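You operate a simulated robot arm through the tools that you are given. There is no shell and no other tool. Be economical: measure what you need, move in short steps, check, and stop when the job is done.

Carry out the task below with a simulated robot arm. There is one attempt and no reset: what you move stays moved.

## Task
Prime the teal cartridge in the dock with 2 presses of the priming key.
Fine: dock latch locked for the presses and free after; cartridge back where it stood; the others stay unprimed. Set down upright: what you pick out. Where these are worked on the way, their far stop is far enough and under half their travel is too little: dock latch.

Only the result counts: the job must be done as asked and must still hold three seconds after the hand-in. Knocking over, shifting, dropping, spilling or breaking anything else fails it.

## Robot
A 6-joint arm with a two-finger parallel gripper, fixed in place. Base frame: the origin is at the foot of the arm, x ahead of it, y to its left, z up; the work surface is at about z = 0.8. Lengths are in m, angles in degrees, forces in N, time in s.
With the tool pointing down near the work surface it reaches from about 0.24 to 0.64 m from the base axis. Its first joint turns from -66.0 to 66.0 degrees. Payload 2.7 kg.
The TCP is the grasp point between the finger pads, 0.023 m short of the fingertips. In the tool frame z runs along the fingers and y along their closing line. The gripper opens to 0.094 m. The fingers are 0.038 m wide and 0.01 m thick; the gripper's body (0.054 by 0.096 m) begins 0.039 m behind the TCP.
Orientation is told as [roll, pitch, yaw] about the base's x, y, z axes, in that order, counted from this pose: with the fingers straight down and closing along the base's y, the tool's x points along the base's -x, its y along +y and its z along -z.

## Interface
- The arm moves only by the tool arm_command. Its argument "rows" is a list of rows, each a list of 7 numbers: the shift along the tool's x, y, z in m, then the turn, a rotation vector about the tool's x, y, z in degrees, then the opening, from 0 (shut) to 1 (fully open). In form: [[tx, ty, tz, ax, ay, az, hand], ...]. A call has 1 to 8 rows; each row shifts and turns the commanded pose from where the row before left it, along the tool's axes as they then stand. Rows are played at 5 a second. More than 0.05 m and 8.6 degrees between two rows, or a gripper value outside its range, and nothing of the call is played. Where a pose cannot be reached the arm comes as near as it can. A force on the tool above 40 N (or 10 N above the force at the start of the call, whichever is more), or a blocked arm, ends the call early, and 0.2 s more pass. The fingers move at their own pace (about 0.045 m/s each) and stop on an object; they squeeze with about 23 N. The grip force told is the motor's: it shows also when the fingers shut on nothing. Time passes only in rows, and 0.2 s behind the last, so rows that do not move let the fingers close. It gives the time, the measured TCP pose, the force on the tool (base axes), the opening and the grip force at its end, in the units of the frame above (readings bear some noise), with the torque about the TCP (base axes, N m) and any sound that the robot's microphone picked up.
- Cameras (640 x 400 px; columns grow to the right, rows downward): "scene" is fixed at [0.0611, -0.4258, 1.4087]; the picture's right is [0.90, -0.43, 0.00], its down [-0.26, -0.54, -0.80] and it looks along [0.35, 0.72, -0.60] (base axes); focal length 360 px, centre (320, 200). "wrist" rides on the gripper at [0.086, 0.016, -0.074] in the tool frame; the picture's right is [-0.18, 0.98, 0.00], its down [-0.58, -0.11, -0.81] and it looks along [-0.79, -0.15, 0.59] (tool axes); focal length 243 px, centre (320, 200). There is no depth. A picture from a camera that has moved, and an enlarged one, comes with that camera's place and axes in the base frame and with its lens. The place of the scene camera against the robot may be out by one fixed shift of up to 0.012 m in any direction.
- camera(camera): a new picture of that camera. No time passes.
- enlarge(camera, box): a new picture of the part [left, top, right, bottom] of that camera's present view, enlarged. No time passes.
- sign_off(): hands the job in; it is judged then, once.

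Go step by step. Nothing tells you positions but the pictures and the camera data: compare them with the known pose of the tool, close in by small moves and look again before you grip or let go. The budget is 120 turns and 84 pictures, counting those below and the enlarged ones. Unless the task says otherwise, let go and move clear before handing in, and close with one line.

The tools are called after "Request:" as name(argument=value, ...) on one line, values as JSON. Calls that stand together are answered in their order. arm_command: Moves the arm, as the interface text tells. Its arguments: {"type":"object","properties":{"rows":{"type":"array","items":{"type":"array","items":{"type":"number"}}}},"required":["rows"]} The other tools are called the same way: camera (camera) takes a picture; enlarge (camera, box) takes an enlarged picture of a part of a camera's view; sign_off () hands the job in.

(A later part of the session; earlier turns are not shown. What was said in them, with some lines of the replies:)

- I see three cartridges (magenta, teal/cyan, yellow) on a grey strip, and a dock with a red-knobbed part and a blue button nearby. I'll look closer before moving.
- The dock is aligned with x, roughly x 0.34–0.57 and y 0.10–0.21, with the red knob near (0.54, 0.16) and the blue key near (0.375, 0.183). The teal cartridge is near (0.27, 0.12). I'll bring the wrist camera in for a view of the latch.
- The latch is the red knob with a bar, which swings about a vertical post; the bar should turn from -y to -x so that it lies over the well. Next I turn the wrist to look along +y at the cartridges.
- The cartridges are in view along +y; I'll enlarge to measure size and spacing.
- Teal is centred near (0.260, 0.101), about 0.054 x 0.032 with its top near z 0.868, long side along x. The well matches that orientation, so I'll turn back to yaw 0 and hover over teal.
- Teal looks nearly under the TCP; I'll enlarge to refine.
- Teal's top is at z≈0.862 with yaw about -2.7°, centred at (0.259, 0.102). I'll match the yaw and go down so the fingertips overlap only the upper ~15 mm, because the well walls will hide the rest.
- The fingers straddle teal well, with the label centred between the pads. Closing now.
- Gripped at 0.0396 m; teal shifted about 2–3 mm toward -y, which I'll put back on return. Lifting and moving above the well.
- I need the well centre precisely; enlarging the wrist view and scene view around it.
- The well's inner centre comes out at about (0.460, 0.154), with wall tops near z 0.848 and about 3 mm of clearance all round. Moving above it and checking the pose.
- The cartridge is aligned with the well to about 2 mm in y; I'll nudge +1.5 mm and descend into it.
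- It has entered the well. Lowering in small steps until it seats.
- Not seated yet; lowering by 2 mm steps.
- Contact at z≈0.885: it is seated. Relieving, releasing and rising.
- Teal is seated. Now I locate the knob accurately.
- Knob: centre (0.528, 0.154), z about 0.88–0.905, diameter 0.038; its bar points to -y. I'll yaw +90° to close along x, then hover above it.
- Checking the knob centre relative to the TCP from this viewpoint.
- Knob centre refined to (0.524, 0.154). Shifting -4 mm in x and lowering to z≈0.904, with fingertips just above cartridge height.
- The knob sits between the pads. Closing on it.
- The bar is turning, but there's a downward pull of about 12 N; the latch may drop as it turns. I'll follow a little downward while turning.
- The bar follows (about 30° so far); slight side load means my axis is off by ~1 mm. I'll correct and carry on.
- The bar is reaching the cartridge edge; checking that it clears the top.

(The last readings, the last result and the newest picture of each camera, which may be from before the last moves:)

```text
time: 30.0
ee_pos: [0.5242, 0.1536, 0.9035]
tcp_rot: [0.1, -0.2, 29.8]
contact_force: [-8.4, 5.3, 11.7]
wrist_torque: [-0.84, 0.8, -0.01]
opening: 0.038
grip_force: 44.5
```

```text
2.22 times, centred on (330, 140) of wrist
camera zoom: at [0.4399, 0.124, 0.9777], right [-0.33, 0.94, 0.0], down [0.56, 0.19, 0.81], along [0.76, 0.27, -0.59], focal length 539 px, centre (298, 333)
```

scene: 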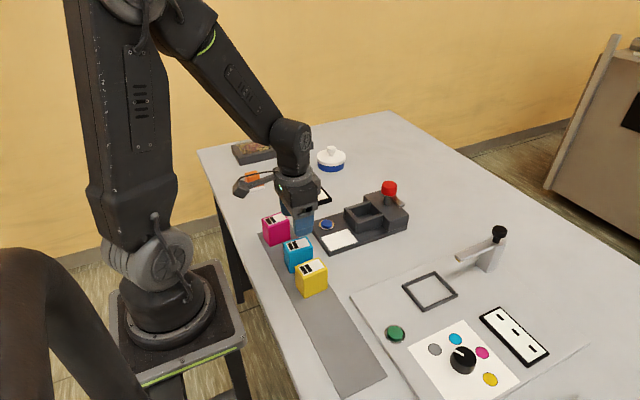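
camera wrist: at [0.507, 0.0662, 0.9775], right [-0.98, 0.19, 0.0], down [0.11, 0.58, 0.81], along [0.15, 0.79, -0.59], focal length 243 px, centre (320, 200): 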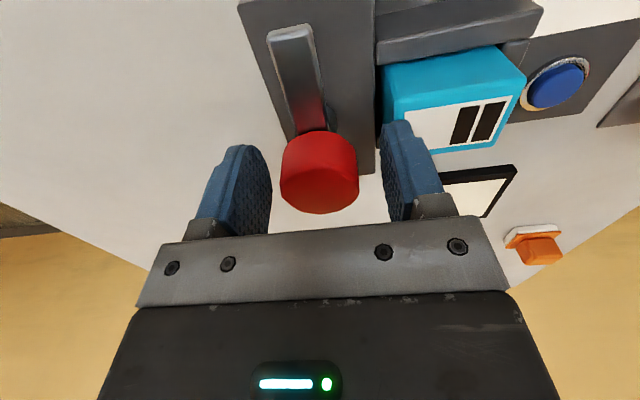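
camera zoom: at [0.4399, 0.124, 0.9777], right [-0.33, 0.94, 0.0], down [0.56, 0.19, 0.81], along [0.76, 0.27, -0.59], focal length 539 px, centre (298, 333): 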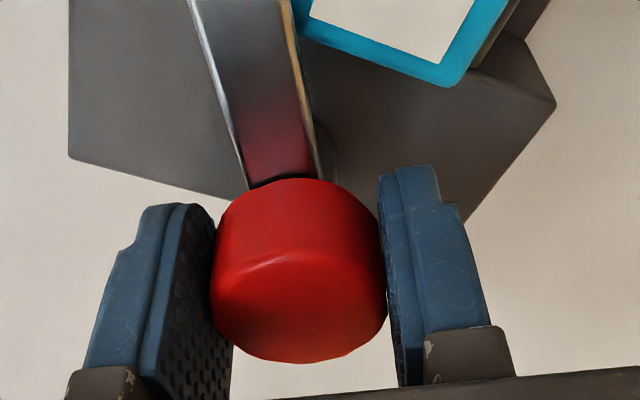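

The bar passes above the cartridge top. Continuing the turn to the stop.

Request:
arm_command(rows=[[0, 0, 0, 0, 0, 6, 0], [0, 0, 0, 0, 0, 6, 0], [0, 0, 0, 0, 0, 6, 0], [0, 0, 0, 0, 0, 0, 0]])

Request:
arm_command(rows=[[0, 0, 0, 0, 0, 6, 0], [0, 0, 0, 0, 0, 5, 0], [0, 0, 0, 0, 0, 0, 0]])

Request:
enlarge(camera="scene", box=[335, 130, 435, 230])

Request:
enlarge(camera="wrist", box=[230, 50, 430, 230])

```text
time: 31.0
ee_pos: [0.5231, 0.1544, 0.9046]
tcp_rot: [0.1, -0.1, 11.8]
contact_force: [-18.8, 8.9, 16.6]
wrist_torque: [0.07, -0.74, 0.0]
opening: 0.0377
grip_force: 45.0
```

```text
time: 31.8
ee_pos: [0.5232, 0.1542, 0.9046]
tcp_rot: [0.1, 0.0, 0.9]
contact_force: [-21.6, 15.2, 16.1]
wrist_torque: [-0.04, -0.52, -0.01]
opening: 0.038
grip_force: 45.2
```

```text
4.00 times, centred on (385, 180) of scene
camera zoom: at [0.0602, -0.4255, 1.4088], right [0.9, -0.43, 0.0], down [-0.26, -0.54, -0.8], along [0.35, 0.72, -0.6], focal length 1439 px, centre (60, 280)
```

zoom: 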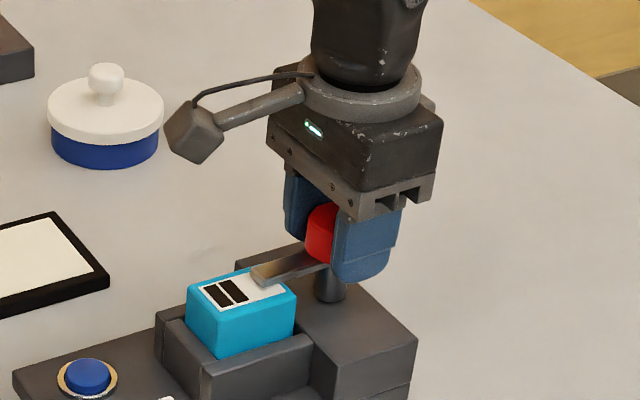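

```text
2.22 times, centred on (330, 140) of wrist
camera zoom: at [0.4363, 0.1683, 0.9777], right [0.17, 0.99, 0.0], down [0.58, -0.1, 0.81], along [0.79, -0.14, -0.59], focal length 539 px, centre (298, 333)
```

zoom: 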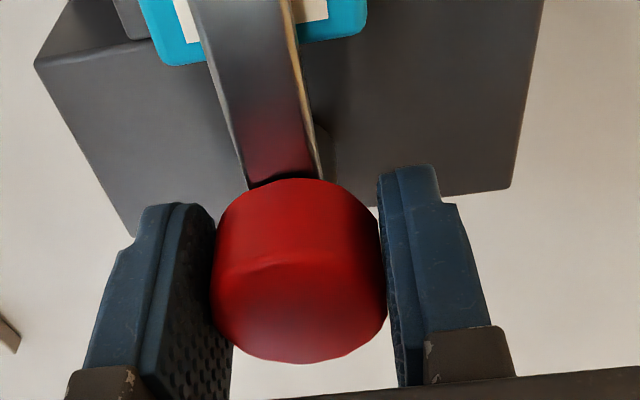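

The bar now lies over the cartridge. I'll relieve the side load and try a little more turn to feel for the stop.

Request:
arm_command(rows=[[0.0015, 0.001, -0.001, 0, 0, 0, 0], [0, 0, 0, 0, 0, 0, 0]])

Request:
arm_command(rows=[[0, 0, 0, 0, 0, 4, 0], [0, 0, 0, 0, 0, 4, 0], [0, 0, 0, 0, 0, 0, 0]])

Request:
enlarge(camera="wrist", box=[230, 50, 430, 230])

```text
time: 32.4
ee_pos: [0.5229, 0.1556, 0.9043]
tcp_rot: [0.0, -0.2, 0.9]
contact_force: [3.3, 17.7, 1.7]
wrist_torque: [-0.23, 0.68, -0.01]
opening: 0.0379
grip_force: 45.1
```

```text
time: 33.2
ee_pos: [0.5225, 0.1549, 0.9038]
tcp_rot: [0.1, -0.1, -7.1]
contact_force: [-5.6, 17.9, 2.6]
wrist_torque: [-0.32, -0.13, 0.44]
opening: 0.0375
grip_force: 45.0
```

```text
2.22 times, centred on (330, 140) of wrist
camera zoom: at [0.4377, 0.1805, 0.9777], right [0.3, 0.95, 0.0], down [0.56, -0.18, 0.81], along [0.77, -0.25, -0.59], focal length 539 px, centre (298, 333)
```

zoom: 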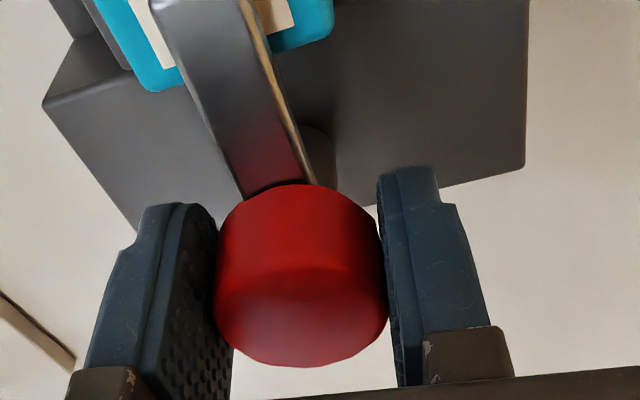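

The knob slipped in the grip with a z torque, so the latch is at its far stop. Releasing and rising.

Request:
arm_command(rows=[[0, 0.001, 0, 0, 0, -3, 0], [0, 0, 0, 0, 0, 0, 0.3], [0, 0, 0, 0, 0, 0, 0.6], [0, 0, 0, 0, 0, 0, 0.6], [0, 0, -0.02, 0, 0, 0, 0.6], [0, 0, -0.04, 0, 0, 0, 0.6], [0, 0, -0.04, 0, 0, 0, 0.6]])

Request:
enlarge(camera="scene", box=[335, 150, 415, 240])

```text
time: 34.8
ee_pos: [0.5223, 0.1558, 1.0062]
tcp_rot: [0.0, 0.0, -4.1]
contact_force: [0.2, -0.2, 0.6]
wrist_torque: [0.02, 0.01, -0.01]
opening: 0.0567
grip_force: 0.0
```

```text
4.44 times, centred on (375, 195) of scene
camera zoom: at [0.061, -0.4258, 1.4087], right [0.9, -0.43, 0.0], down [-0.26, -0.54, -0.8], along [0.35, 0.72, -0.6], focal length 1599 px, centre (76, 222)
```

zoom: 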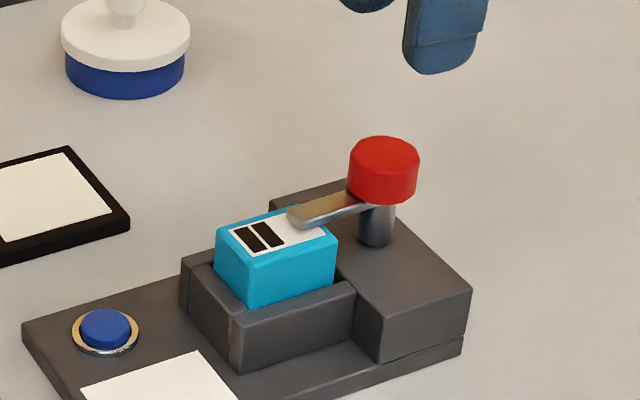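

The latch is locked over the cartridge. Next is the blue priming key on the dock, near (0.364, 0.184); moving above it with the fingers shut.

Request:
arm_command(rows=[[0, 0, 0, 0, 0, -4.1, 0.3], [0.0395, 0.007, 0, 0, 0, 0, 0], [0.0395, 0.007, 0, 0, 0, 0, 0], [0.0395, 0.007, 0.01, 0, 0, 0, 0], [0.0395, 0.007, 0.02, 0, 0, 0, 0], [0, 0, 0.02, 0, 0, 0, 0], [0, 0, 0, 0, 0, 0, 0]])

Request:
camera(camera="wrist")

Request:
enlarge(camera="scene", box=[290, 130, 410, 250])

```text
time: 36.4
ee_pos: [0.3646, 0.1845, 0.9536]
tcp_rot: [0.1, 0.1, 0.0]
contact_force: [-0.1, 0.2, 0.1]
wrist_torque: [0.01, 0.01, -0.01]
opening: 0.0
grip_force: 23.1
```

```text
37 pictures are left
camera wrist: at [0.2786, 0.1998, 1.0275], right [0.18, 0.98, 0.0], down [0.58, -0.11, 0.81], along [0.79, -0.15, -0.59], focal length 243 px, centre (320, 200)
```

wrist: 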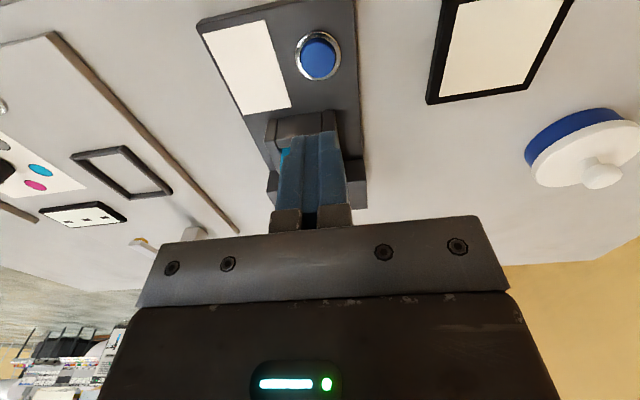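

```text
3.33 times, centred on (350, 190) of scene
camera zoom: at [0.0611, -0.4258, 1.4087], right [0.9, -0.43, 0.0], down [-0.26, -0.54, -0.8], along [0.35, 0.72, -0.6], focal length 1199 px, centre (220, 233)
```

zoom: 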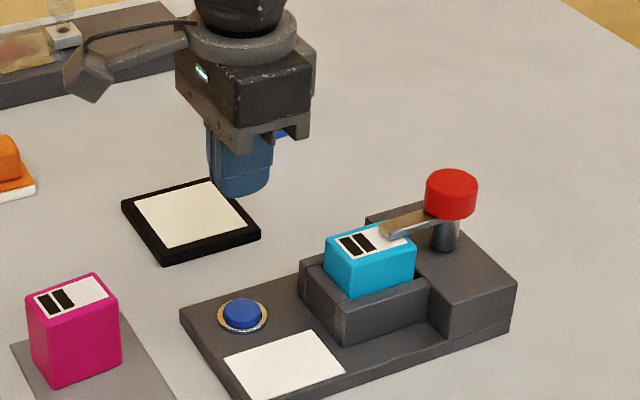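

The key is at about (0.362, 0.183), top near z 0.825. Lowering to just above it.

Request:
arm_command(rows=[[0.002, -0.0015, 0.03, 0, 0, 0, 0], [0, 0, 0.03, 0, 0, 0, 0], [0, 0, 0.028, 0, 0, 0, 0], [0, 0, 0, 0, 0, 0, 0]])

Request:
enlarge(camera="wrist", box=[240, 60, 400, 220])

Request:
enlarge(camera="scene", box=[300, 180, 360, 250])

```text
time: 37.4
ee_pos: [0.3635, 0.1846, 0.8645]
tcp_rot: [0.0, 0.0, 0.0]
contact_force: [0.3, 0.0, 0.1]
wrist_torque: [-0.02, -0.01, -0.04]
opening: 0.0001
grip_force: 22.8
```

```text
2.50 times, centred on (320, 140) of wrist
camera zoom: at [0.2766, 0.1985, 0.9393], right [0.18, 0.98, 0.0], down [0.58, -0.11, 0.81], along [0.79, -0.15, -0.59], focal length 606 px, centre (320, 350)
```

zoom: 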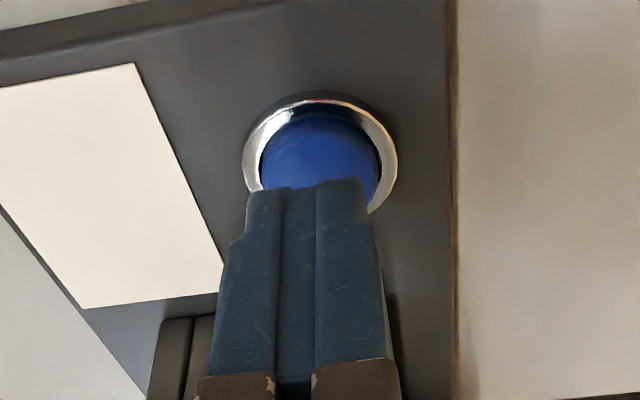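

```text
5.71 times, centred on (330, 215) of scene
camera zoom: at [0.0611, -0.4258, 1.4087], right [0.9, -0.43, 0.0], down [-0.26, -0.54, -0.8], along [0.35, 0.72, -0.6], focal length 2055 px, centre (263, 114)
```

zoom: 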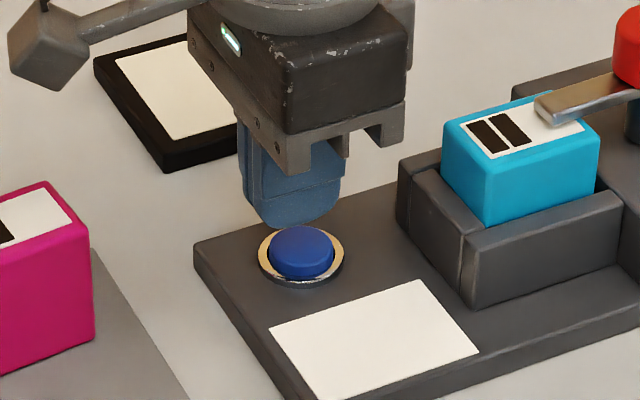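

Aligned over the key. Pressing down in small steps, listening for a click.

Request:
arm_command(rows=[[0, 0.001, 0.008, 0, 0, 0, 0], [0, 0, 0.004, 0, 0, 0, 0], [0, 0, 0, 0, 0, 0, 0]])

Request:
arm_command(rows=[[0, 0, 0.002, 0, 0, 0, 0], [0, 0, 0, 0, 0, 0, 0]])

```text
time: 38.2
ee_pos: [0.3628, 0.1845, 0.8539]
tcp_rot: [0.0, 0.1, 0.1]
contact_force: [-0.2, -0.2, -0.2]
wrist_torque: [0.0, 0.04, -0.01]
opening: 0.0002
grip_force: 22.8
```

```text
time: 38.8
ee_pos: [0.3624, 0.183, 0.8517]
tcp_rot: [0.0, 0.1, 0.0]
contact_force: [0.0, -0.2, -0.7]
wrist_torque: [0.03, 0.0, -0.02]
opening: 0.0
grip_force: 23.2
```

Request:
arm_command(rows=[[0, 0, 0.002, 0, 0, 0, 0], [0, 0, 0, 0, 0, 0, 0]])

Request:
arm_command(rows=[[0, 0, 0.002, 0, 0, 0, 0], [0, 0, 0, 0, 0, 0, 0]])

```text
time: 39.4
ee_pos: [0.3616, 0.1843, 0.8495]
tcp_rot: [0.0, -0.1, 0.0]
contact_force: [-0.1, -0.1, 0.2]
wrist_torque: [0.0, 0.0, 0.01]
opening: 0.0
grip_force: 23.2
```

```text
time: 40.0
ee_pos: [0.3625, 0.1839, 0.8491]
tcp_rot: [0.1, -0.1, 0.1]
contact_force: [0.9, -0.6, 1.0]
wrist_torque: [-0.01, 0.0, -0.01]
opening: 0.0
grip_force: 23.2
```

Close to contact (force just starting). Continuing by 1.5 mm steps.

Request:
arm_command(rows=[[0, 0, 0.0015, 0, 0, 0, 0], [0, 0, 0, 0, 0, 0, 0]])

Request:
arm_command(rows=[[0, 0, 0.0015, 0, 0, 0, 0], [0, 0, 0, 0, 0, 0, 0]])

```text
time: 40.6
ee_pos: [0.3623, 0.1838, 0.8475]
tcp_rot: [0.0, -0.1, 0.0]
contact_force: [-0.9, -0.1, 0.0]
wrist_torque: [0.0, 0.02, -0.01]
opening: 0.0002
grip_force: 22.8
```

```text
time: 41.2
ee_pos: [0.3617, 0.1832, 0.8436]
tcp_rot: [0.0, 0.1, 0.1]
contact_force: [0.8, 0.6, 0.9]
wrist_torque: [0.06, -0.02, -0.01]
opening: 0.0
grip_force: 23.1
```

Request:
enlarge(camera="scene", box=[300, 180, 360, 250])

Request:
arm_command(rows=[[0, 0, 0.0015, 0, 0, 0, 0], [0, 0, 0, 0, 0, 0, 0]])

```text
5.71 times, centred on (330, 215) of scene
camera zoom: at [0.061, -0.4258, 1.4087], right [0.9, -0.43, 0.0], down [-0.26, -0.54, -0.8], along [0.35, 0.72, -0.6], focal length 2055 px, centre (263, 114)
```

zoom: 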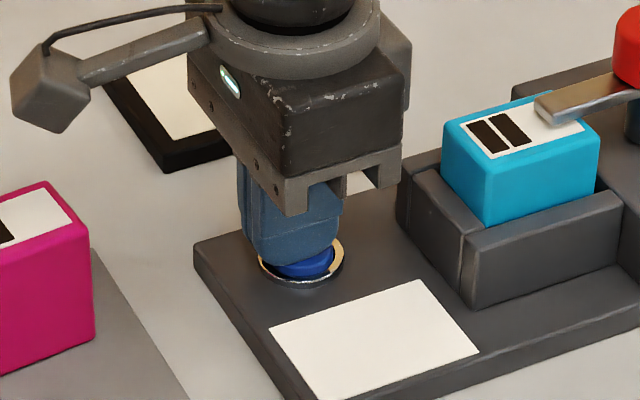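

```text
time: 41.8
ee_pos: [0.3624, 0.1836, 0.8432]
tcp_rot: [0.0, 0.0, 0.1]
contact_force: [-0.6, -0.6, 2.3]
wrist_torque: [0.0, 0.0, -0.04]
opening: 0.0
grip_force: 22.7
heard: click
```

A click at z≈0.843: first press registered. Lifting clear so the key resets.

Request:
arm_command(rows=[[0, 0, -0.006, 0, 0, 0, 0], [0, 0, -0.008, 0, 0, 0, 0], [0, 0, 0, 0, 0, 0, 0]])

Request:
enlarge(camera="scene", box=[300, 170, 410, 250])

```text
time: 42.6
ee_pos: [0.3607, 0.1833, 0.8574]
tcp_rot: [0.0, 0.0, 0.0]
contact_force: [0.0, 0.7, -0.1]
wrist_torque: [-0.02, 0.01, -0.01]
opening: 0.0
grip_force: 23.0
```

```text
5.00 times, centred on (355, 210) of scene
camera zoom: at [0.0611, -0.4258, 1.4087], right [0.9, -0.43, 0.0], down [-0.26, -0.54, -0.8], along [0.35, 0.72, -0.6], focal length 1798 px, centre (145, 150)
```

zoom: 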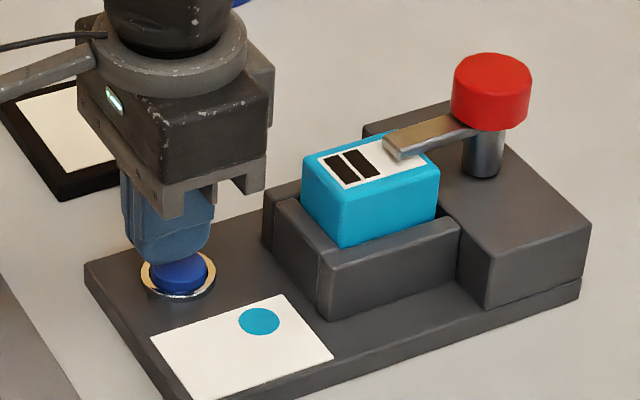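

A teal dot appeared on the white panel, so one press is counted. Now the second press, in the same way.

Request:
arm_command(rows=[[0, 0, 0.006, 0, 0, 0, 0], [0, 0, 0.005, 0, 0, 0, 0], [0, 0, 0.003, 0, 0, 0, 0], [0, 0, 0, 0, 0, 0, 0]])

```text
time: 43.6
ee_pos: [0.364, 0.181, 0.8443]
tcp_rot: [0.0, 0.0, 0.0]
contact_force: [-0.8, -0.4, 3.1]
wrist_torque: [0.03, 0.05, 0.02]
opening: 0.0
grip_force: 23.0
heard: click
```

Second click heard. Lifting straight up and checking the panel.

Request:
arm_command(rows=[[0, 0, -0.01, 0, 0, 0, 0], [0, 0, -0.03, 0, 0, 0, 0], [0, 0, -0.04, 0, 0, 0, 0], [0, 0, -0.04, 0, 0, 0, 0], [0, 0, -0.03, 0, 0, 0, 0.3], [0, 0, 0, 0, 0, 0, 0.65]])

Request:
enlarge(camera="scene", box=[300, 170, 410, 250])

```text
time: 45.0
ee_pos: [0.363, 0.1833, 0.994]
tcp_rot: [0.0, 0.0, 0.0]
contact_force: [0.5, 0.5, -0.9]
wrist_torque: [0.03, 0.0, -0.03]
opening: 0.0495
grip_force: 0.0
```

```text
5.00 times, centred on (355, 210) of scene
camera zoom: at [0.0611, -0.4258, 1.4087], right [0.9, -0.43, 0.0], down [-0.26, -0.54, -0.8], along [0.35, 0.72, -0.6], focal length 1798 px, centre (145, 150)
```

zoom: 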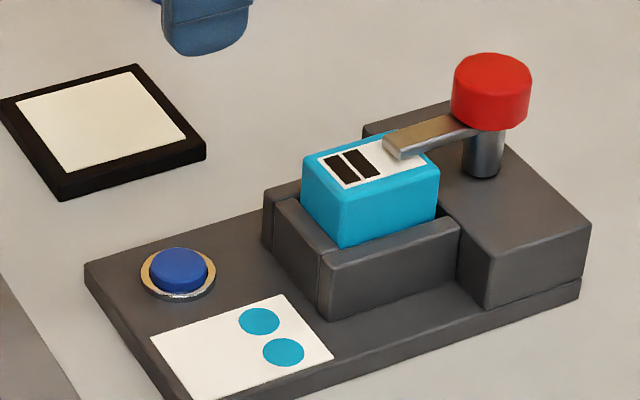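

Two dots shown: primed with 2 presses. Now I move back over the knob at yaw 0 (bar at -x, fingers on ±y) to unlock the latch.

Request:
arm_command(rows=[[-0.04, -0.0072, 0, 0, 0, 0, 0.65], [-0.04, -0.0072, 0, 0, 0, 0, 0.65], [-0.04, -0.0072, 0, 0, 0, 0, 0.65], [-0.04, -0.0072, 0, 0, 0, 0, 0.65], [0, 0, 0.03, 0, 0, 0, 0.65], [0, 0, 0.02, 0, 0, 0, 0.65], [0, 0, 0, 0, 0, 0, 0.65]])

Request:
camera(camera="wrist")

```text
time: 46.6
ee_pos: [0.5228, 0.1535, 0.9453]
tcp_rot: [0.0, 0.0, 0.0]
contact_force: [-0.3, 0.3, -0.2]
wrist_torque: [0.02, 0.02, 0.04]
opening: 0.0611
grip_force: 0.1
```

```text
30 pictures are left
camera wrist: at [0.4356, 0.1685, 1.0199], right [0.18, 0.98, 0.0], down [0.58, -0.11, 0.81], along [0.79, -0.15, -0.59], focal length 243 px, centre (320, 200)
```

wrist: 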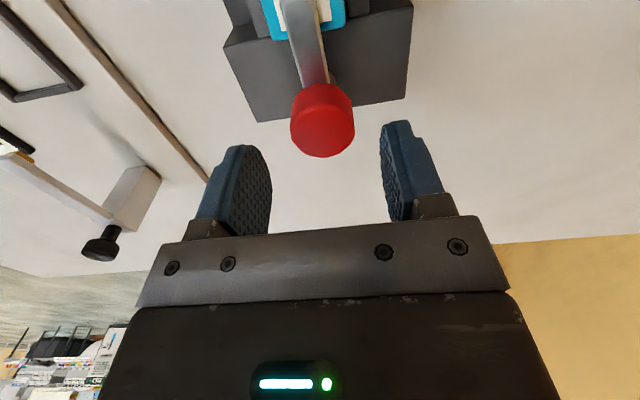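

Knob centred at (0.523, 0.1535). Lowering, gripping and turning back +90°.

Request:
arm_command(rows=[[0, 0, 0.025, 0, 0, 0, 0.65], [0, 0, 0.016, 0, 0, 0, 0.65], [0, 0, 0, 0, 0, 0, 0.65], [0, 0, 0, 0, 0, 0, 0.3], [0, 0, 0, 0, 0, 0, 0], [0, 0, 0, 0, 0, 0, 0], [0, 0, 0, 0, 0, 0, 0]])

Request:
arm_command(rows=[[0, 0, 0, 0, 0, -6, 0], [0, 0, 0, 0, 0, -6, 0], [0, 0, 0, 0, 0, -6, 0], [0, 0, 0, 0, 0, 0, 0]])

Request:
enlarge(camera="scene", box=[335, 130, 435, 230])

```text
time: 48.2
ee_pos: [0.5237, 0.1543, 0.9031]
tcp_rot: [0.0, 0.1, 0.0]
contact_force: [0.8, 3.0, -4.6]
wrist_torque: [-0.28, -0.46, 0.01]
opening: 0.0379
grip_force: 44.6
```

```text
time: 49.2
ee_pos: [0.5228, 0.1536, 0.9028]
tcp_rot: [-0.1, -0.1, 18.1]
contact_force: [4.9, 7.0, 1.0]
wrist_torque: [-0.5, 0.49, 0.05]
opening: 0.0379
grip_force: 45.1
```

```text
4.00 times, centred on (385, 180) of scene
camera zoom: at [0.0612, -0.4256, 1.4088], right [0.9, -0.43, 0.0], down [-0.26, -0.54, -0.8], along [0.35, 0.72, -0.6], focal length 1439 px, centre (60, 280)
```

zoom: 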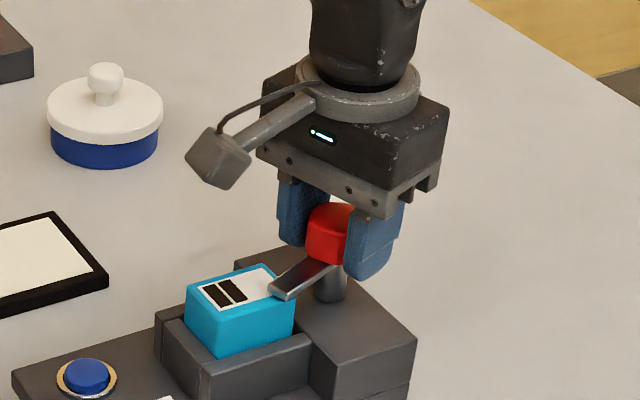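

The bar follows. Continuing back to the start stop.

Request:
arm_command(rows=[[0, 0, 0, 0, 0, -7, 0], [0, 0, 0, 0, 0, -7, 0], [0, 0, 0, 0, 0, -7, 0], [0, 0, 0, 0, 0, -7, 0], [0, 0, 0, 0, 0, 0, 0]])

Request:
arm_command(rows=[[0, 0, 0, 0, 0, -7, 0], [0, 0, 0, 0, 0, -7, 0], [0, 0, 0, 0, 0, -7, 0], [0, 0, 0, 0, 0, -7, 0], [0, 0, 0, 0, 0, 0, 0]])

Request:
arm_command(rows=[[0, 0, 0, 0, 0, -6, 0], [0, 0, 0, 0, 0, -6, 0], [0, 0, 0, 0, 0, -6, 0], [0, 0, 0, 0, 0, -2, 0], [0, 0, 0, 0, 0, 0, 0]])

Request:
enlarge(camera="wrist", box=[230, 50, 430, 230])

Request:
enlarge(camera="scene", box=[335, 130, 435, 230])

```text
time: 50.4
ee_pos: [0.5235, 0.1553, 0.9029]
tcp_rot: [0.0, -0.2, 46.1]
contact_force: [1.7, 4.5, 9.4]
wrist_torque: [0.97, -0.38, -0.02]
opening: 0.0382
grip_force: 45.1
```

```text
time: 51.6
ee_pos: [0.5232, 0.1535, 0.9042]
tcp_rot: [-0.2, -0.1, 74.2]
contact_force: [12.6, -6.2, 11.6]
wrist_torque: [0.99, -0.03, 0.02]
opening: 0.0379
grip_force: 45.1
```

```text
time: 52.8
ee_pos: [0.5246, 0.1546, 0.9029]
tcp_rot: [-0.3, 0.0, 94.0]
contact_force: [23.7, -7.9, 6.6]
wrist_torque: [0.1, 0.29, -0.48]
opening: 0.0376
grip_force: 45.1
```

```text
2.22 times, centred on (330, 140) of wrist
camera zoom: at [0.5134, 0.0654, 0.9766], right [-0.99, 0.11, 0.0], down [0.07, 0.59, 0.81], along [0.09, 0.8, -0.59], focal length 539 px, centre (298, 333)
```

zoom: 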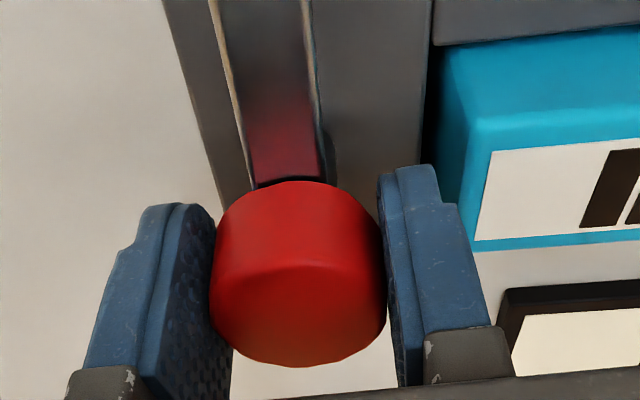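

```text
4.00 times, centred on (385, 180) of scene
camera zoom: at [0.0615, -0.426, 1.4086], right [0.9, -0.43, 0.0], down [-0.26, -0.54, -0.8], along [0.35, 0.72, -0.6], focal length 1439 px, centre (60, 280)
```

zoom: 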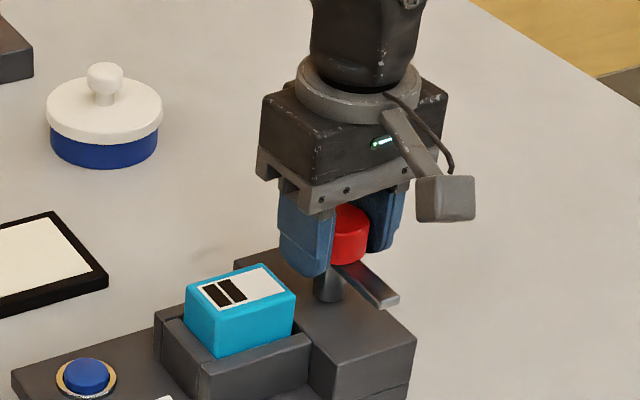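

The latch is back at its free stop (z torque -0.48). Releasing, rising and turning the wrist back to yaw 0.

Request:
arm_command(rows=[[0, -0.0015, 0, 0, 0, 3, 0], [0, 0, 0, 0, 0, 0, 0.3], [0, 0, 0, 0, 0, 0, 0.62], [0, 0, 0, 0, 0, 0, 0.62], [0, 0, -0.02, 0, 0, 0, 0.62], [0, 0, -0.04, 0, 0, 0, 0.62], [0, 0, -0.04, 0, 0, 0, 0.62]])

Request:
arm_command(rows=[[0, 0.02, 0, 0, 0, 8.5, 0.62], [0, 0, 0, 0, 0, 8.5, 0.62], [0, 0, 0, 0, 0, 8.5, 0.62], [0, 0, 0, 0, 0, 8.5, 0.62], [0, 0, 0, 0, 0, 8.5, 0.62], [0, 0, 0, 0, 0, 8.5, 0.62], [0, 0, 0, 0, 0, 8.5, 0.62], [0, 0, 0, 0, 0, 8.5, 0.62]])

Request:
arm_command(rows=[[0, 0, 0, 0, 0, 8.5, 0.62], [0, 0, 0, 0, 0, 8.5, 0.62], [0, 0, 0, 0, 0, 6, 0.62], [0, 0, 0, 0, 0, 0, 0.62]])

Request:
enlarge(camera="scene", box=[335, 130, 435, 230])

```text
time: 54.4
ee_pos: [0.5252, 0.1555, 1.0025]
tcp_rot: [0.0, 0.0, 90.9]
contact_force: [-0.7, 0.5, 0.3]
wrist_torque: [-0.01, 0.01, -0.02]
opening: 0.0584
grip_force: 0.0
```

```text
time: 56.2
ee_pos: [0.5036, 0.1539, 1.0026]
tcp_rot: [-0.1, 0.0, 22.9]
contact_force: [0.5, 0.7, 0.9]
wrist_torque: [0.0, 0.01, 0.02]
opening: 0.0583
grip_force: 0.1
```

```text
time: 57.2
ee_pos: [0.5043, 0.1536, 1.0044]
tcp_rot: [0.0, 0.0, -0.1]
contact_force: [0.0, 0.1, 0.2]
wrist_torque: [0.02, 0.0, 0.01]
opening: 0.0582
grip_force: 0.0
```

```text
4.00 times, centred on (385, 180) of scene
camera zoom: at [0.0611, -0.4258, 1.4087], right [0.9, -0.43, 0.0], down [-0.26, -0.54, -0.8], along [0.35, 0.72, -0.6], focal length 1439 px, centre (60, 280)
```

zoom: 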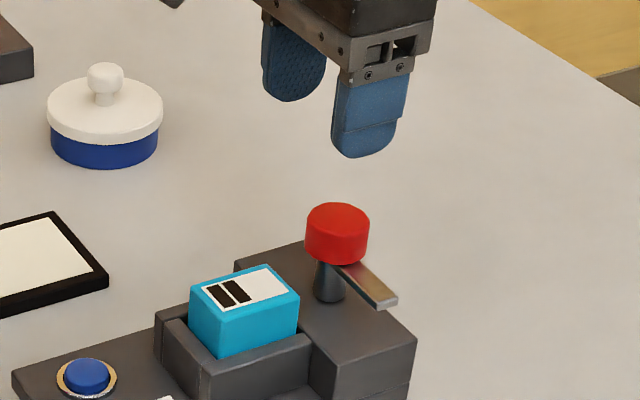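

Latch free. The cartridge shifted a few mm within the well; hovering above it and checking before gripping.

Request:
arm_command(rows=[[0.022, 0.0005, 0.02, 0, 0, 0, 0.62], [0.022, 0.0005, 0.02, 0, 0, 0, 0.62], [0, 0, 0, 0, 0, 0, 0.62]])

Request:
enlarge(camera="wrist", box=[240, 0, 420, 170])

Request:
enlarge(camera="scene", box=[345, 180, 415, 240])

```text
time: 58.0
ee_pos: [0.4581, 0.1546, 0.9636]
tcp_rot: [0.0, 0.0, 0.1]
contact_force: [0.5, 0.5, -0.3]
wrist_torque: [-0.01, 0.04, 0.0]
opening: 0.0585
grip_force: 0.0
```

```text
2.35 times, centred on (330, 85) of wrist
camera zoom: at [0.3723, 0.1697, 1.0369], right [0.18, 0.98, 0.0], down [0.58, -0.11, 0.81], along [0.79, -0.15, -0.59], focal length 571 px, centre (296, 471)
```

zoom: 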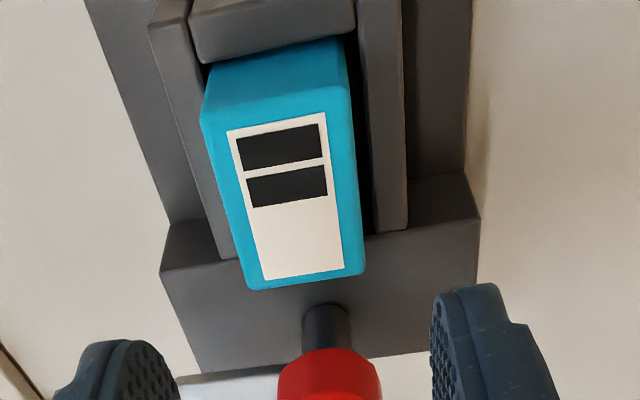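

```text
6.67 times, centred on (380, 210) of scene
camera zoom: at [0.0611, -0.4258, 1.4087], right [0.9, -0.43, 0.0], down [-0.26, -0.54, -0.8], along [0.35, 0.72, -0.6], focal length 2398 px, centre (-80, 133)
```

zoom: 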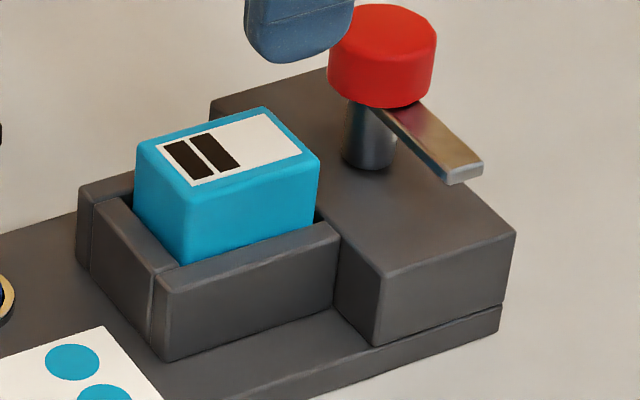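

The cartridge sits upright, centred at (0.460, 0.1523). Adjusting -2 mm in y, lowering to the same grip height and gripping.

Request:
arm_command(rows=[[-0.001, -0.002, 0.03, 0, 0, 0, 0.62], [0, 0, 0.03, 0, 0, 0, 0.62], [0, 0, 0.0185, 0, 0, 0, 0.62], [0, 0, 0, 0, 0, 0, 0.62], [0, 0, 0, 0, 0, 0, 0.3], [0, 0, 0, 0, 0, 0, 0], [0, 0, 0, 0, 0, 0, 0], [0, 0, 0, 0, 0, 0, 0]])

Request:
camera(camera="wrist")

```text
time: 59.8
ee_pos: [0.4597, 0.1516, 0.8832]
tcp_rot: [0.0, 0.0, 0.0]
contact_force: [-0.7, 0.8, -0.3]
wrist_torque: [-0.01, 0.01, -0.01]
opening: 0.0394
grip_force: 23.3
```

```text
23 pictures are left
camera wrist: at [0.373, 0.1672, 0.9574], right [0.18, 0.98, 0.0], down [0.58, -0.11, 0.81], along [0.79, -0.15, -0.59], focal length 243 px, centre (320, 200)
```

wrist: 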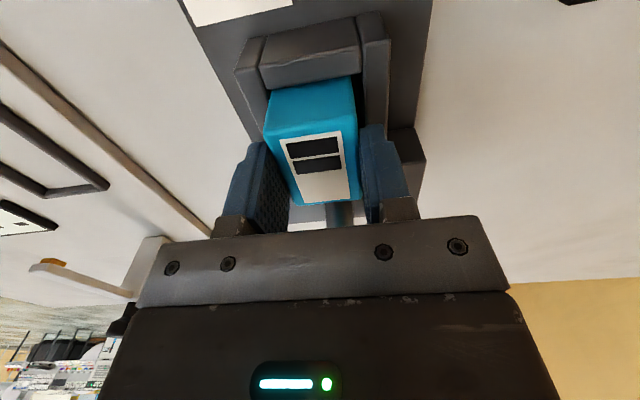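

Gripped. Lifting straight up and carrying it back to its spot on the strip.

Request:
arm_command(rows=[[0, 0, -0.02, 0, 0, 0, 0], [0, 0, -0.035, 0, 0, 0, 0], [0, 0, -0.035, 0, 0, 0, 0], [0.04, -0.01, 0, 0, 0, 0, 0], [0.04, -0.01, 0, 0, 0, 0, 0], [0.04, -0.01, 0, 0, 0, 0, 0], [0.04, -0.01, 0, 0, 0, 0, 0], [0.04, -0.01, 0, 0, 0, 0, 0]])

Request:
arm_command(rows=[[0, 0, 0, 0, 0, 2.7, 0], [0, 0, 0, 0, 0, 0, 0], [0, 0, 0, 0, 0, 0, 0]])

Request:
camera(camera="wrist")

Request:
enlarge(camera="scene", box=[250, 200, 350, 300])

```text
time: 61.6
ee_pos: [0.2587, 0.1044, 0.9748]
tcp_rot: [0.0, -0.1, 0.0]
contact_force: [-0.2, 0.0, -1.3]
wrist_torque: [-0.01, 0.02, 0.0]
opening: 0.0394
grip_force: 22.8
```

```text
time: 62.4
ee_pos: [0.2591, 0.104, 0.9729]
tcp_rot: [0.0, 0.0, -2.7]
contact_force: [0.4, 0.0, -0.4]
wrist_torque: [0.01, 0.01, -0.01]
opening: 0.0395
grip_force: 22.7
```

```text
22 pictures are left
camera wrist: at [0.1738, 0.123, 1.0484], right [0.23, 0.97, 0.0], down [0.58, -0.14, 0.81], along [0.78, -0.19, -0.59], focal length 243 px, centre (320, 200)
```

wrist: 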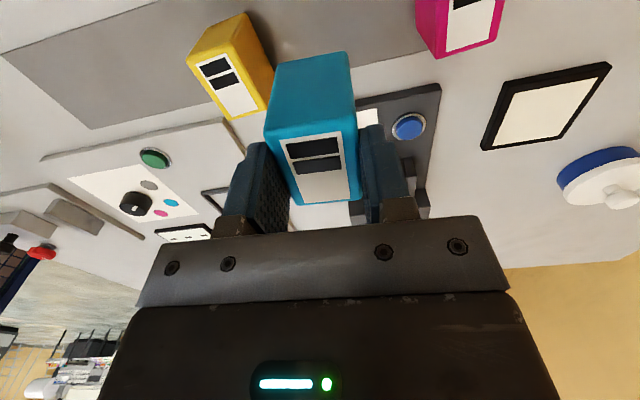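

```text
4.00 times, centred on (300, 250) of scene
camera zoom: at [0.0611, -0.4258, 1.4087], right [0.9, -0.43, 0.0], down [-0.26, -0.54, -0.8], along [0.35, 0.72, -0.6], focal length 1439 px, centre (400, 0)
```

zoom: 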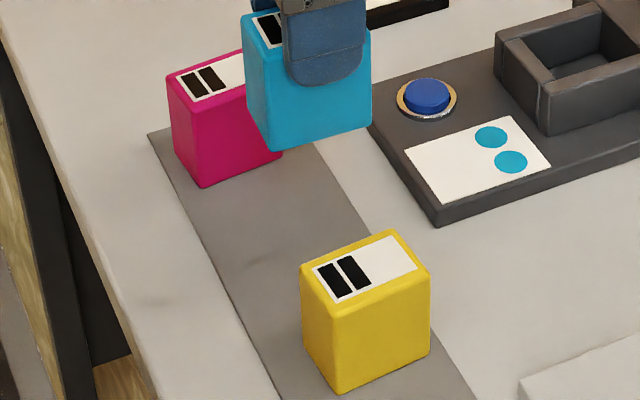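

The path is clear and magenta and yellow are undisturbed. Shifting -2 mm in y and lowering to just above the strip.

Request:
arm_command(rows=[[0, -0.002, 0.03, 0, 0, 0, 0], [0, 0, 0.03, 0, 0, 0, 0], [0, 0, 0.025, 0, 0, 0, 0], [0, 0, 0.01, 0, 0, 0, 0], [0, 0, 0, 0, 0, 0, 0]])

Request:
enlarge(camera="scene", box=[250, 200, 350, 300])

```text
time: 63.6
ee_pos: [0.2619, 0.1, 0.8792]
tcp_rot: [0.0, 0.0, -2.8]
contact_force: [-0.1, -0.5, -1.5]
wrist_torque: [-0.02, 0.0, 0.01]
opening: 0.0393
grip_force: 22.6
```

```text
4.00 times, centred on (300, 250) of scene
camera zoom: at [0.0611, -0.4258, 1.4087], right [0.9, -0.43, 0.0], down [-0.26, -0.54, -0.8], along [0.35, 0.72, -0.6], focal length 1439 px, centre (400, 0)
```

zoom: 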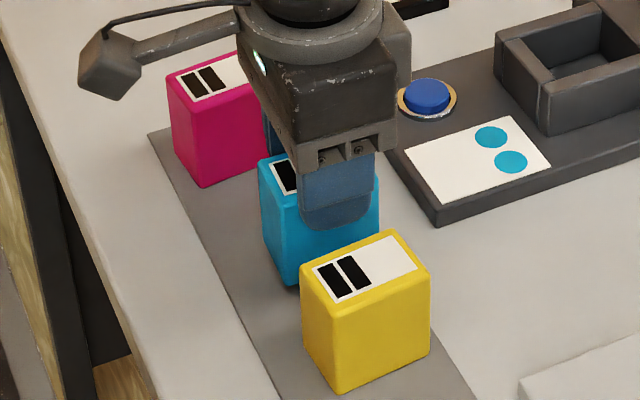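

Comparing with the start view, it's about 3 mm too far in +x. I'll correct by -3 mm x and +1.5 mm y, then lower to touch.

Request:
arm_command(rows=[[0.003, 0.0015, 0.003, 0, 0, 0, 0], [0, 0, 0.002, 0, 0, 0, 0], [0, 0, 0, 0, 0, 0, 0]])

Request:
arm_command(rows=[[0, 0, 0.0015, 0, 0, 0, 0], [0, 0, 0, 0, 0, 0, 0]])

Request:
enlarge(camera="scene", box=[250, 200, 350, 300])

```text
time: 64.4
ee_pos: [0.2579, 0.1029, 0.8748]
tcp_rot: [0.0, 0.0, -2.7]
contact_force: [-0.2, -0.6, -2.6]
wrist_torque: [0.01, -0.02, 0.02]
opening: 0.0393
grip_force: 23.0
```

```text
time: 65.0
ee_pos: [0.2582, 0.1034, 0.8723]
tcp_rot: [0.0, 0.0, -2.6]
contact_force: [0.7, 0.3, -1.9]
wrist_torque: [-0.03, -0.02, 0.0]
opening: 0.0394
grip_force: 23.0
```

```text
4.00 times, centred on (300, 250) of scene
camera zoom: at [0.0611, -0.4258, 1.4087], right [0.9, -0.43, 0.0], down [-0.26, -0.54, -0.8], along [0.35, 0.72, -0.6], focal length 1439 px, centre (400, 0)
```

zoom: 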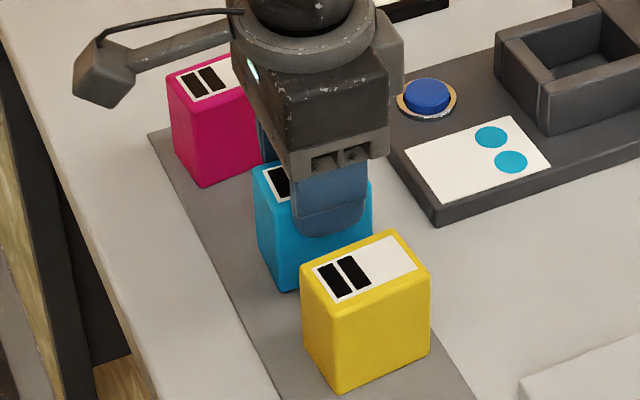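

Now it matches the start picture well. Lowering to contact.

Request:
arm_command(rows=[[0, 0, 0.0015, 0, 0, 0, 0], [0, 0, 0, 0, 0, 0, 0]])

Request:
arm_command(rows=[[0, 0, 0.001, 0, 0, 0, 0], [0, 0, 0, 0, 0, 0, 0]])

```text
time: 65.6
ee_pos: [0.2577, 0.1028, 0.8713]
tcp_rot: [0.0, -0.1, -2.6]
contact_force: [-0.6, 0.0, -2.0]
wrist_torque: [0.01, -0.02, -0.02]
opening: 0.0393
grip_force: 23.3
```

```text
time: 66.2
ee_pos: [0.2576, 0.1033, 0.8714]
tcp_rot: [0.0, 0.0, -2.6]
contact_force: [-1.5, -5.8, 17.8]
wrist_torque: [-0.17, 0.09, 0.01]
opening: 0.0392
grip_force: 22.1
```

Touchdown. Relieving slightly, releasing and rising straight up.

Request:
arm_command(rows=[[0, 0, -0.0012, 0, 0, 0, 0], [0, 0, 0, 0, 0, 0, 0.3], [0, 0, 0, 0, 0, 0, 0.6], [0, 0, 0, 0, 0, 0, 0.6], [0, 0, -0.02, 0, 0, 0, 0.6], [0, 0, -0.03, 0, 0, 0, 0.6], [0, 0, -0.026, 0, 0, -2.7, 0.6], [0, 0, 0, 0, 0, 0, 0.6]])

Request:
enlarge(camera="wrist", box=[270, 0, 430, 130])

Request:
camera(camera="scene")

```text
time: 68.0
ee_pos: [0.2583, 0.1023, 0.9464]
tcp_rot: [0.1, 0.0, 0.0]
contact_force: [-0.2, -0.1, 0.5]
wrist_torque: [0.0, -0.02, -0.01]
opening: 0.0564
grip_force: 0.0
```

```text
3.08 times, centred on (350, 65) of wrist
camera zoom: at [0.1706, 0.1168, 1.0198], right [0.18, 0.98, 0.0], down [0.58, -0.11, 0.81], along [0.79, -0.15, -0.59], focal length 746 px, centre (228, 615)
```

zoom: 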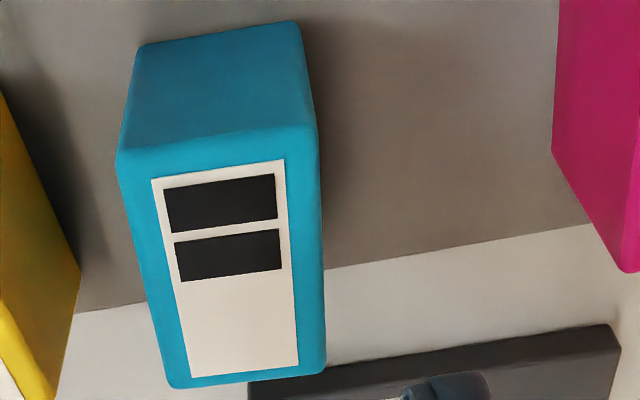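

```text
17 pictures are left
```

scene: 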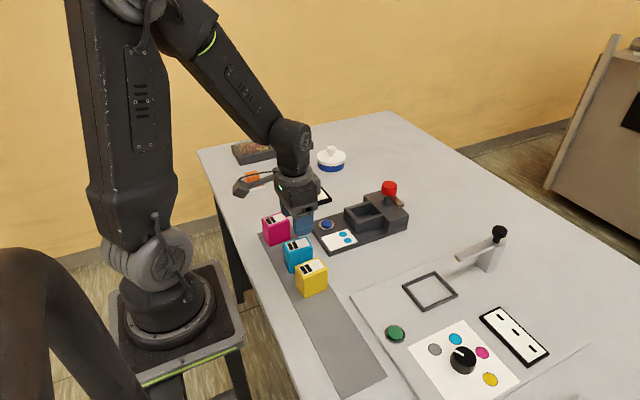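

Teal stands upright within about a millimetre of where it was, the latch is free, and the panel shows two dots. Moving clear, then handing in.

Request:
arm_command(rows=[[0, 0, -0.04, 0, 0, 0, 0.6], [0, 0, -0.04, 0, 0, 0, 0.6], [0, 0, -0.03, 0, 0, 0, 0.6], [0, 0, 0, 0, 0, 0, 0.6]])

Request:
enlarge(camera="scene", box=[240, 170, 420, 300])

```text
time: 69.0
ee_pos: [0.2572, 0.1001, 1.0559]
tcp_rot: [0.1, 0.0, 0.0]
contact_force: [-0.1, 0.6, 0.3]
wrist_torque: [0.0, 0.04, -0.04]
opening: 0.0565
grip_force: 0.0
```

```text
3.08 times, centred on (330, 235) of scene
camera zoom: at [0.061, -0.4258, 1.4087], right [0.9, -0.43, 0.0], down [-0.26, -0.54, -0.8], along [0.35, 0.72, -0.6], focal length 1107 px, centre (289, 92)
```

zoom: 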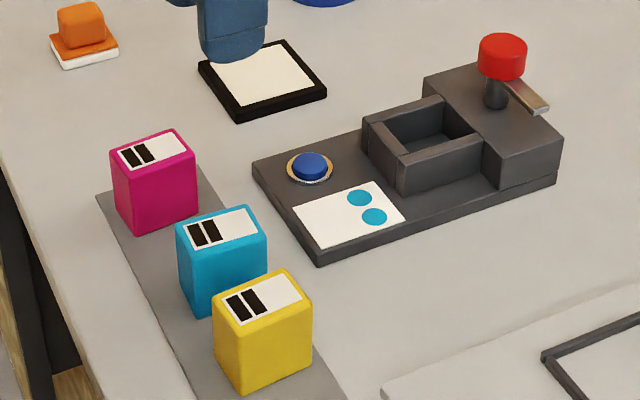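

Everything is as it should be: two teal dots, the latch free, and teal back in its place. Handing in.

Request:
sign_off()

```text
The job is handed in.
```

The teal cartridge was primed with 2 presses while the latch was locked; the latch is free again and the cartridge stands upright within about 1 mm of where it was.
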